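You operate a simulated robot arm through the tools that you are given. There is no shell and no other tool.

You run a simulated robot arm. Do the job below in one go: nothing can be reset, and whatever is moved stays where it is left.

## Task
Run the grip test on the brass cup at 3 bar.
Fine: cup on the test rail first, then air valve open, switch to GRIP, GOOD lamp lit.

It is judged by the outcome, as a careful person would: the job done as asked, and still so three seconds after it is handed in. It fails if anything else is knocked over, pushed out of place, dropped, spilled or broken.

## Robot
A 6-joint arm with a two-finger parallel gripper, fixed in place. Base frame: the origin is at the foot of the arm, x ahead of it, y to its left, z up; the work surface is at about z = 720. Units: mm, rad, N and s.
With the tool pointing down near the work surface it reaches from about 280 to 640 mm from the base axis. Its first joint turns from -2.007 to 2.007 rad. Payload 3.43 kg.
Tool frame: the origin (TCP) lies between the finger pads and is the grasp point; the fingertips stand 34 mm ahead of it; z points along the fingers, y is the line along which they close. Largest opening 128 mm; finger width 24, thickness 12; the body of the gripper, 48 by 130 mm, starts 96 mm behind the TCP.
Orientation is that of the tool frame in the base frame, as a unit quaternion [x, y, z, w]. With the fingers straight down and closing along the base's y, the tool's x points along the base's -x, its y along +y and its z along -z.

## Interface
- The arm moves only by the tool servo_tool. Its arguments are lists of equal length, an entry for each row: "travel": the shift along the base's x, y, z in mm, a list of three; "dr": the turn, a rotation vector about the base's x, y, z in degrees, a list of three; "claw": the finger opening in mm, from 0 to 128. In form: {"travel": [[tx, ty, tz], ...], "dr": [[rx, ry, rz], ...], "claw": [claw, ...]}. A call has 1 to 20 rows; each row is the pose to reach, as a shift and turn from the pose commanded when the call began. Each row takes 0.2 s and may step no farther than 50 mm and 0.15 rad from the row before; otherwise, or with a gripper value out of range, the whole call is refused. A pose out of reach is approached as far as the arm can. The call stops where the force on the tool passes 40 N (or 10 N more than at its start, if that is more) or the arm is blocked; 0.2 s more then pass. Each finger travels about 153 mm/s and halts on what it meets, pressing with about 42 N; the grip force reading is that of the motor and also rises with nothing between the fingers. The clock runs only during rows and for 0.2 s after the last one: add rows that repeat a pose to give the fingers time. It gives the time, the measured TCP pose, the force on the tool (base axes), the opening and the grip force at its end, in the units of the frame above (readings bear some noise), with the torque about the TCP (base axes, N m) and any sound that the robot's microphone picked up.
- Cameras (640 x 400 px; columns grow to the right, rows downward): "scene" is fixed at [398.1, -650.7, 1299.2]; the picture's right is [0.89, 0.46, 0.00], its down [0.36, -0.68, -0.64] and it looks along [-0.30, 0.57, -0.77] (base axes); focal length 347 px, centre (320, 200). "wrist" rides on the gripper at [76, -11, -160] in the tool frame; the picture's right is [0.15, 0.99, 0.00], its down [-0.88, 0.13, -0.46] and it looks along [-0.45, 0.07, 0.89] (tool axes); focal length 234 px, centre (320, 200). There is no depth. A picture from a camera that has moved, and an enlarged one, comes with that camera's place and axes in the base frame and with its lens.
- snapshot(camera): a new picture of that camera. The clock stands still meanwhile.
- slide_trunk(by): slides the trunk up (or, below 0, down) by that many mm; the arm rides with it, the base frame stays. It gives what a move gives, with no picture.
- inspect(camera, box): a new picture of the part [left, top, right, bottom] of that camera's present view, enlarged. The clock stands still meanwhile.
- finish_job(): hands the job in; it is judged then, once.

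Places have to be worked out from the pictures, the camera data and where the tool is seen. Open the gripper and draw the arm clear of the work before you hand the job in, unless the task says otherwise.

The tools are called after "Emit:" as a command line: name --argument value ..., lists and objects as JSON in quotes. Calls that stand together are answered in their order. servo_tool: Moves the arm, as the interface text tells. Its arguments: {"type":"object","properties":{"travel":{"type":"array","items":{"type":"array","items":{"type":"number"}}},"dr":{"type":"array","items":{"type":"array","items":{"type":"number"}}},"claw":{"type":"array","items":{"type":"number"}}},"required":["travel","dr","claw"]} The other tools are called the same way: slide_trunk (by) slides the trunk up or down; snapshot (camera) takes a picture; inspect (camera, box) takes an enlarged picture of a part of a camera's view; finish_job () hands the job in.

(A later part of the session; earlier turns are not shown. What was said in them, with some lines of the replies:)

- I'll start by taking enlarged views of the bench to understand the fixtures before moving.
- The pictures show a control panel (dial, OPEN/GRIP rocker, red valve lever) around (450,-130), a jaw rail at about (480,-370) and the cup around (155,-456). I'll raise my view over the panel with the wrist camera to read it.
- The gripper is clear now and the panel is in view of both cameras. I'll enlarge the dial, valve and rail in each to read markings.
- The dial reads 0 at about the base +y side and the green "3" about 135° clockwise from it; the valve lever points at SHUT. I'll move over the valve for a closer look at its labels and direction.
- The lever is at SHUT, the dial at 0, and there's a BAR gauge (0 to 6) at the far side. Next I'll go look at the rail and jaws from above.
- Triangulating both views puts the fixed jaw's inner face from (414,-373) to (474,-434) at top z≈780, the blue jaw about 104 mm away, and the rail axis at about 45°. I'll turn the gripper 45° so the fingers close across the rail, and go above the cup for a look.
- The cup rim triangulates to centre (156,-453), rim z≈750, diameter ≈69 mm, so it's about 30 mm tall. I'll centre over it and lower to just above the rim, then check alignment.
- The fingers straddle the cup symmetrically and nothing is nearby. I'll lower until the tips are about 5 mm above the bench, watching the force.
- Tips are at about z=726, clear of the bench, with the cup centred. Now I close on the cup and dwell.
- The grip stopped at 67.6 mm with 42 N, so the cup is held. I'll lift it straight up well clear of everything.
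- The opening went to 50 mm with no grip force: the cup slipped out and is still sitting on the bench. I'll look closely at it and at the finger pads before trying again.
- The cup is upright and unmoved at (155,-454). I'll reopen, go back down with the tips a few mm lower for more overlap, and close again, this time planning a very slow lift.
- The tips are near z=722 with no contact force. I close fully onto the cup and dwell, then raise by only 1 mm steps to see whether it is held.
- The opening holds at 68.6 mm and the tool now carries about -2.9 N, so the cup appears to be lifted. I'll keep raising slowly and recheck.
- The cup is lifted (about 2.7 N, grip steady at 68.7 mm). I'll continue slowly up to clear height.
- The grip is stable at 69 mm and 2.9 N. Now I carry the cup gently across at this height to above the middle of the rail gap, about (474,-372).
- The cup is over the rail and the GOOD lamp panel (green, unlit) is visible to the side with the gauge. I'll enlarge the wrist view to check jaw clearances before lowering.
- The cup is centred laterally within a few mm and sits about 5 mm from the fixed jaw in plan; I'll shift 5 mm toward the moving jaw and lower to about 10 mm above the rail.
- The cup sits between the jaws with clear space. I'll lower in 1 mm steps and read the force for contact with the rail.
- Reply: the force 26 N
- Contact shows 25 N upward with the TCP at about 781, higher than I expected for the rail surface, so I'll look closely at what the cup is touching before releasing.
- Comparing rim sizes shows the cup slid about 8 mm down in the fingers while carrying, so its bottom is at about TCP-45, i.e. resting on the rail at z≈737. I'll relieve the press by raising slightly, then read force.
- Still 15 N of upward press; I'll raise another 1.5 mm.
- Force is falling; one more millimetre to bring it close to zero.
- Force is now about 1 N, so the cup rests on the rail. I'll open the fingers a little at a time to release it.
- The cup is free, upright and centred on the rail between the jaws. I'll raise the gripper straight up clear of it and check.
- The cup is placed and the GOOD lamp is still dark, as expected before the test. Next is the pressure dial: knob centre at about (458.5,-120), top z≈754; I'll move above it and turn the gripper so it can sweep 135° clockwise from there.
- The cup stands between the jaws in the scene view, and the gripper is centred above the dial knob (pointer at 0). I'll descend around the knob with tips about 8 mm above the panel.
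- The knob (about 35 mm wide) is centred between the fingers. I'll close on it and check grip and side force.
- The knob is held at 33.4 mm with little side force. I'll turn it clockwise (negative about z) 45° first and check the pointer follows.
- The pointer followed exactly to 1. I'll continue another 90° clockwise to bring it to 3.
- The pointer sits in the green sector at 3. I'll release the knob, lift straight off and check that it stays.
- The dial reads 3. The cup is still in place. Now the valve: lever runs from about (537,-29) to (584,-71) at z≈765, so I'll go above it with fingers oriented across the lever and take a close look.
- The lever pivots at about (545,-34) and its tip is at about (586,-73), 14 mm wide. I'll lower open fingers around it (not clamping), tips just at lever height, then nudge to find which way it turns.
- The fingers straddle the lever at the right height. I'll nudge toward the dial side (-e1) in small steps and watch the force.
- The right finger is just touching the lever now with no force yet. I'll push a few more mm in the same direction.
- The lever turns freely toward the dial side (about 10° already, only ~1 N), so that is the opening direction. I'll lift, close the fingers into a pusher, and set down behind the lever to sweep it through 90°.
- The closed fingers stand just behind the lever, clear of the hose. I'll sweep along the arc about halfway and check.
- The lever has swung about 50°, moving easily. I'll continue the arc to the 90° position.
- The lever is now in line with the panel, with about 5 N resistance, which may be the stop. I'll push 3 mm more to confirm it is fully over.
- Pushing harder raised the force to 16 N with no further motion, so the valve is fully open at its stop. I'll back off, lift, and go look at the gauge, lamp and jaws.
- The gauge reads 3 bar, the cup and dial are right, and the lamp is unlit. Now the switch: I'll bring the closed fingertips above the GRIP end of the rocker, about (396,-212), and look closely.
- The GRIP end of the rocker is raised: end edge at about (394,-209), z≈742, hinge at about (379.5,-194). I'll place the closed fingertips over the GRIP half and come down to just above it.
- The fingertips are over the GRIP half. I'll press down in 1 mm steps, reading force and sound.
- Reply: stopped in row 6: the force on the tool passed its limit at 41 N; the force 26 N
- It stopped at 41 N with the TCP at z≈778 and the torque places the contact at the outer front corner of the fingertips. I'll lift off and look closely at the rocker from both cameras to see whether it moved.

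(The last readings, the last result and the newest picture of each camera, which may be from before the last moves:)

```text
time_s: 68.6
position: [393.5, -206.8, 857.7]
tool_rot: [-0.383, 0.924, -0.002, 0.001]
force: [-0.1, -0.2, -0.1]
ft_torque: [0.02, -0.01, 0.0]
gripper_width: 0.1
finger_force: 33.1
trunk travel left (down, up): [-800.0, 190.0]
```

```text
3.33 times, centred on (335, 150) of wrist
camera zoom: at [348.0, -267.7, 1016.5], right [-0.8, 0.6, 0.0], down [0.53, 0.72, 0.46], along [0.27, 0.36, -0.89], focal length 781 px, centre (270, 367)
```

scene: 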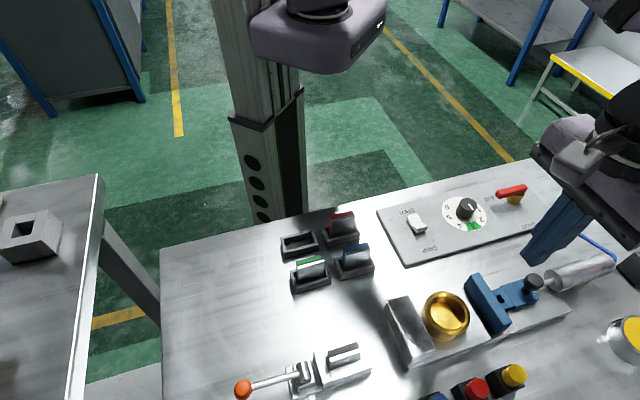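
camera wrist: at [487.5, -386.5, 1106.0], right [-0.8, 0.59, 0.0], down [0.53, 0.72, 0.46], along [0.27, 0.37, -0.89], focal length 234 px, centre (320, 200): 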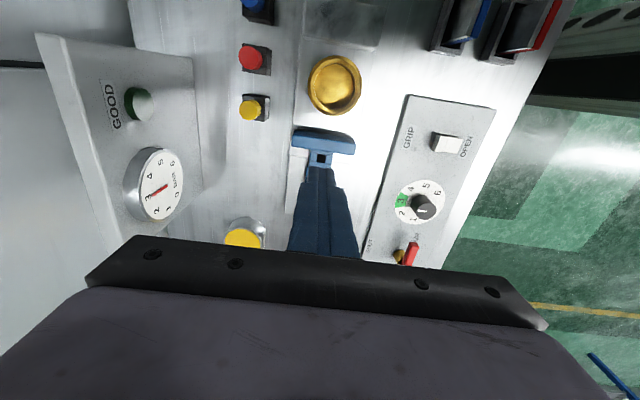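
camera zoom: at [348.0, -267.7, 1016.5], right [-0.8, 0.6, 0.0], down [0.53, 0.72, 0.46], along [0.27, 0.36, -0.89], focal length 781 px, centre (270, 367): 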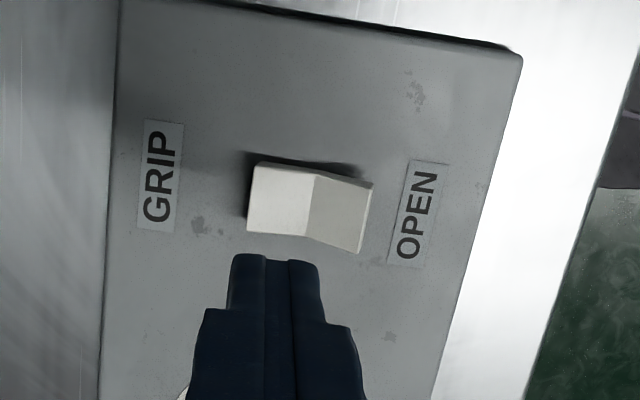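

The rocker's GRIP face is now fully visible and the OPEN end stands raised, so it has flipped to GRIP (the 41 N was it bottoming out). Now I check the jaws.

Emit:
snapshot --camera "scene"

Emit:
inspect --camera "scene" --box '[370, 240, 610, 400]'

```text
taken
```

scene: 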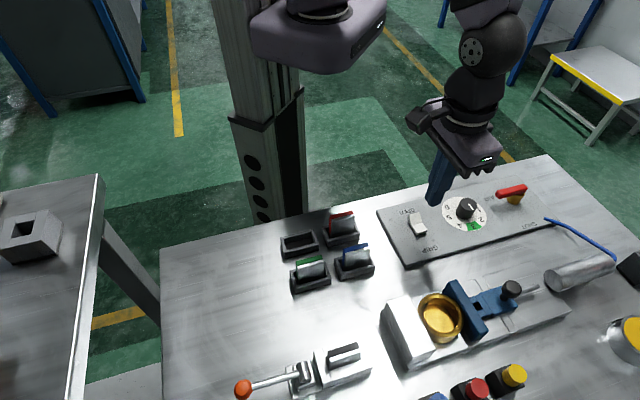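

```text
2.50 times, centred on (490, 320) of scene
camera zoom: at [398.1, -650.7, 1299.2], right [0.89, 0.46, 0.0], down [0.36, -0.68, -0.64], along [-0.3, 0.57, -0.77], focal length 868 px, centre (-105, -100)
```

zoom: 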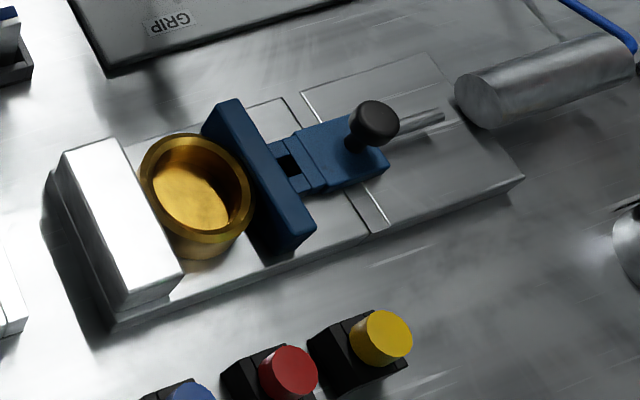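

The blue jaw has moved in and clamped the cup against the fixed jaw. I'll move back to the viewpoint where the gauge and GOOD lamp are visible.

Emit:
servo_tool --travel '[[10, -8, 35], [30, -26, 65], [58, -49, 85], [86, -73, 91], [114, -97, 91], [138.8, -118.4, 91.6], [138.8, -118.4, 91.6]]' --dr '[[0, 0, 0], [0, 0, 0], [0, 0, 0], [0, 0, 0], [0, 0, 0], [0, 0, 0], [0, 0, 0]]' --claw '[0, 0, 0, 0, 0, 0, 0]'

Emit:
snapshot --camera "wrist"

Emit:
inspect --camera "wrist" --box '[60, 60, 300, 240]'

Emit:
inspect --camera "wrist" --box '[270, 0, 470, 220]'

```text
time_s: 70.2
position: [533.7, -324.8, 944.9]
tool_rot: [-0.383, 0.924, -0.001, 0.0]
force: [-0.1, 0.0, -0.2]
ft_torque: [-0.01, -0.02, -0.01]
gripper_width: 0.1
finger_force: 33.0
trunk travel left (down, up): [-800.0, 190.0]
```

```text
taken
camera wrist: at [488.0, -387.1, 1103.7], right [-0.8, 0.6, 0.0], down [0.53, 0.72, 0.46], along [0.27, 0.36, -0.89], focal length 234 px, centre (320, 200)
```

wrist: 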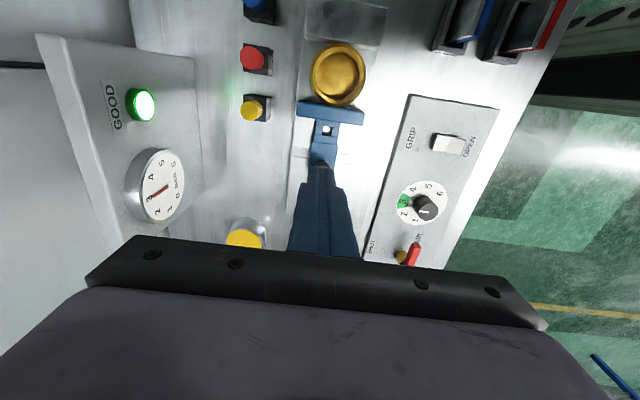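

```text
2.22 times, centred on (180, 150) of wrist
camera zoom: at [488.0, -387.1, 1103.7], right [-0.8, 0.6, 0.0], down [0.53, 0.72, 0.46], along [0.27, 0.36, -0.89], focal length 520 px, centre (631, 311)
```

zoom: 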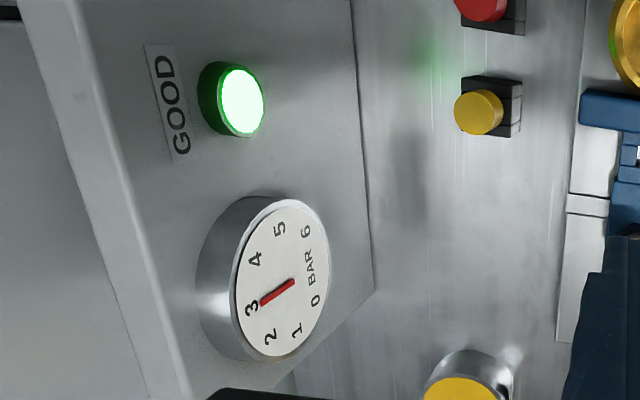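

```text
1.82 times, centred on (370, 110) of wrist
camera zoom: at [488.0, -387.1, 1103.7], right [-0.8, 0.6, 0.0], down [0.53, 0.72, 0.46], along [0.27, 0.36, -0.89], focal length 426 px, centre (229, 364)
```

zoom: 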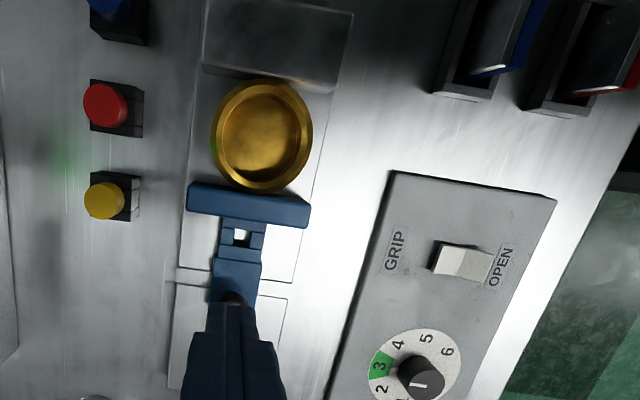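

The GOOD lamp is lit, the gauge reads 3 bar and the cup is clamped. I'll open the gripper, draw the arm up and back clear of the bench, and wait a few seconds to confirm it stays so.

Emit:
servo_tool --travel '[[-5, 3, 30], [-30, 15, 60], [-60, 30, 90], [-90, 45, 110], [-120, 60, 110], [-150, 75, 110], [-150, 75, 110], [-150, 75, 110], [-150, 75, 110], [-150, 75, 110], [-150, 75, 110], [-150, 75, 110]]' --dr '[[0, 0, 0], [0, 0, 0], [0, 0, 0], [0, 0, 0], [0, 0, 0], [0, 0, 0], [0, 0, 0], [0, 0, 0], [0, 0, 0], [0, 0, 0], [0, 0, 0], [0, 0, 0]]' --claw '[20, 50, 80, 110, 128, 128, 128, 128, 128, 128, 128, 128]'

Emit:
snapshot --camera "wrist"

Emit:
snapshot --camera "scene"

Emit:
inspect --camera "scene" --box '[370, 160, 610, 400]'

```text
time_s: 72.8
position: [382.4, -253.0, 1057.2]
tool_rot: [-0.383, 0.924, -0.002, 0.001]
force: [0.1, -0.7, -0.2]
ft_torque: [-0.02, -0.01, 0.0]
gripper_width: 128.3
finger_force: 0.0
trunk travel left (down, up): [-800.0, 190.0]
```

```text
taken
camera wrist: at [336.5, -312.8, 1215.0], right [-0.8, 0.6, -0.01], down [0.53, 0.72, 0.46], along [0.28, 0.36, -0.89], focal length 234 px, centre (320, 200)
```

wrist: 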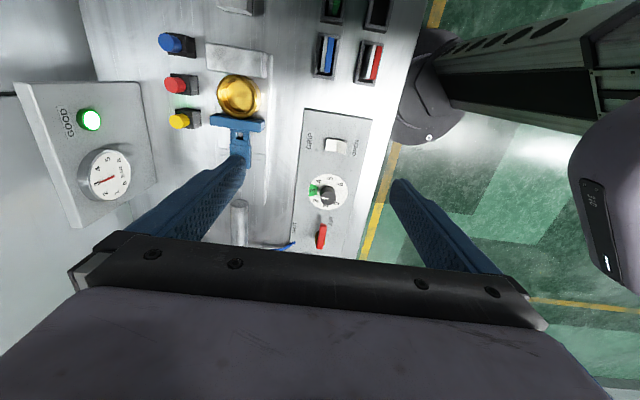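

```text
taken
```

scene: 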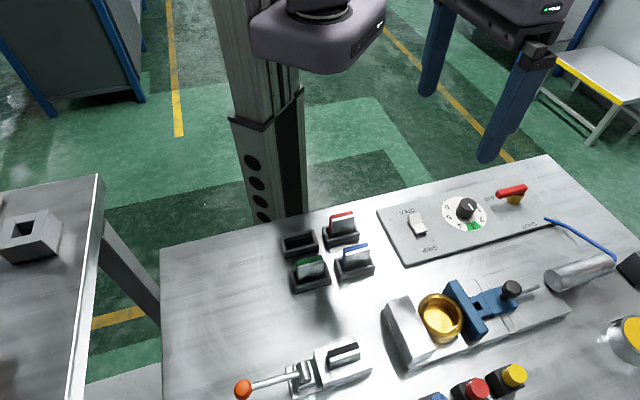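

```text
1.67 times, centred on (490, 280) of scene
camera zoom: at [398.1, -650.7, 1299.2], right [0.89, 0.46, 0.0], down [0.36, -0.68, -0.64], along [-0.3, 0.57, -0.77], focal length 578 px, centre (37, 67)
```

zoom: 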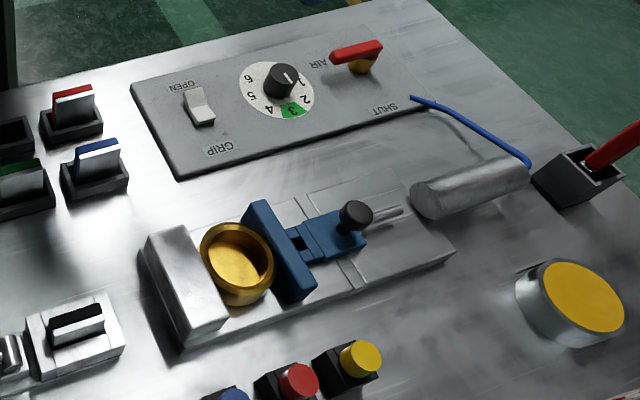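

Several seconds on, the GOOD lamp is still lit, the gauge is at 3 bar, the valve is open, the switch is at GRIP, and the cup is clamped on the rail. The gripper is open and clear, and nothing else has been disturbed, so I'm handing the job in.

Emit:
finish_job

```text
The job is handed in.
```

The grip test on the brass cup is running at 3 bar and the GOOD lamp is lit. It was still lit at my last check before handing in.

- **Cup:** it stands upright on the test rail, clamped between the jaws. My first attempt to lift it slipped, but the cup stayed upright on the bench. It also slid about 8 mm down in the fingers while being carried, and I set it down on the rail without dropping it.
- **Pressure:** I turned the dial from 0 to 3, and the gauge reads 3 bar.
- **Air valve:** it is fully open, with the lever turned 90° from SHUT against its stop.
- **Switch:** it is at GRIP. The press reached 41 N as it bottomed out, just past the robot's 40 N stop limit. The switch looks fine and the jaw closed straight away.

The gripper is open and the arm is clear of the bench. I saw nothing else moved or disturbed in the final pictures.
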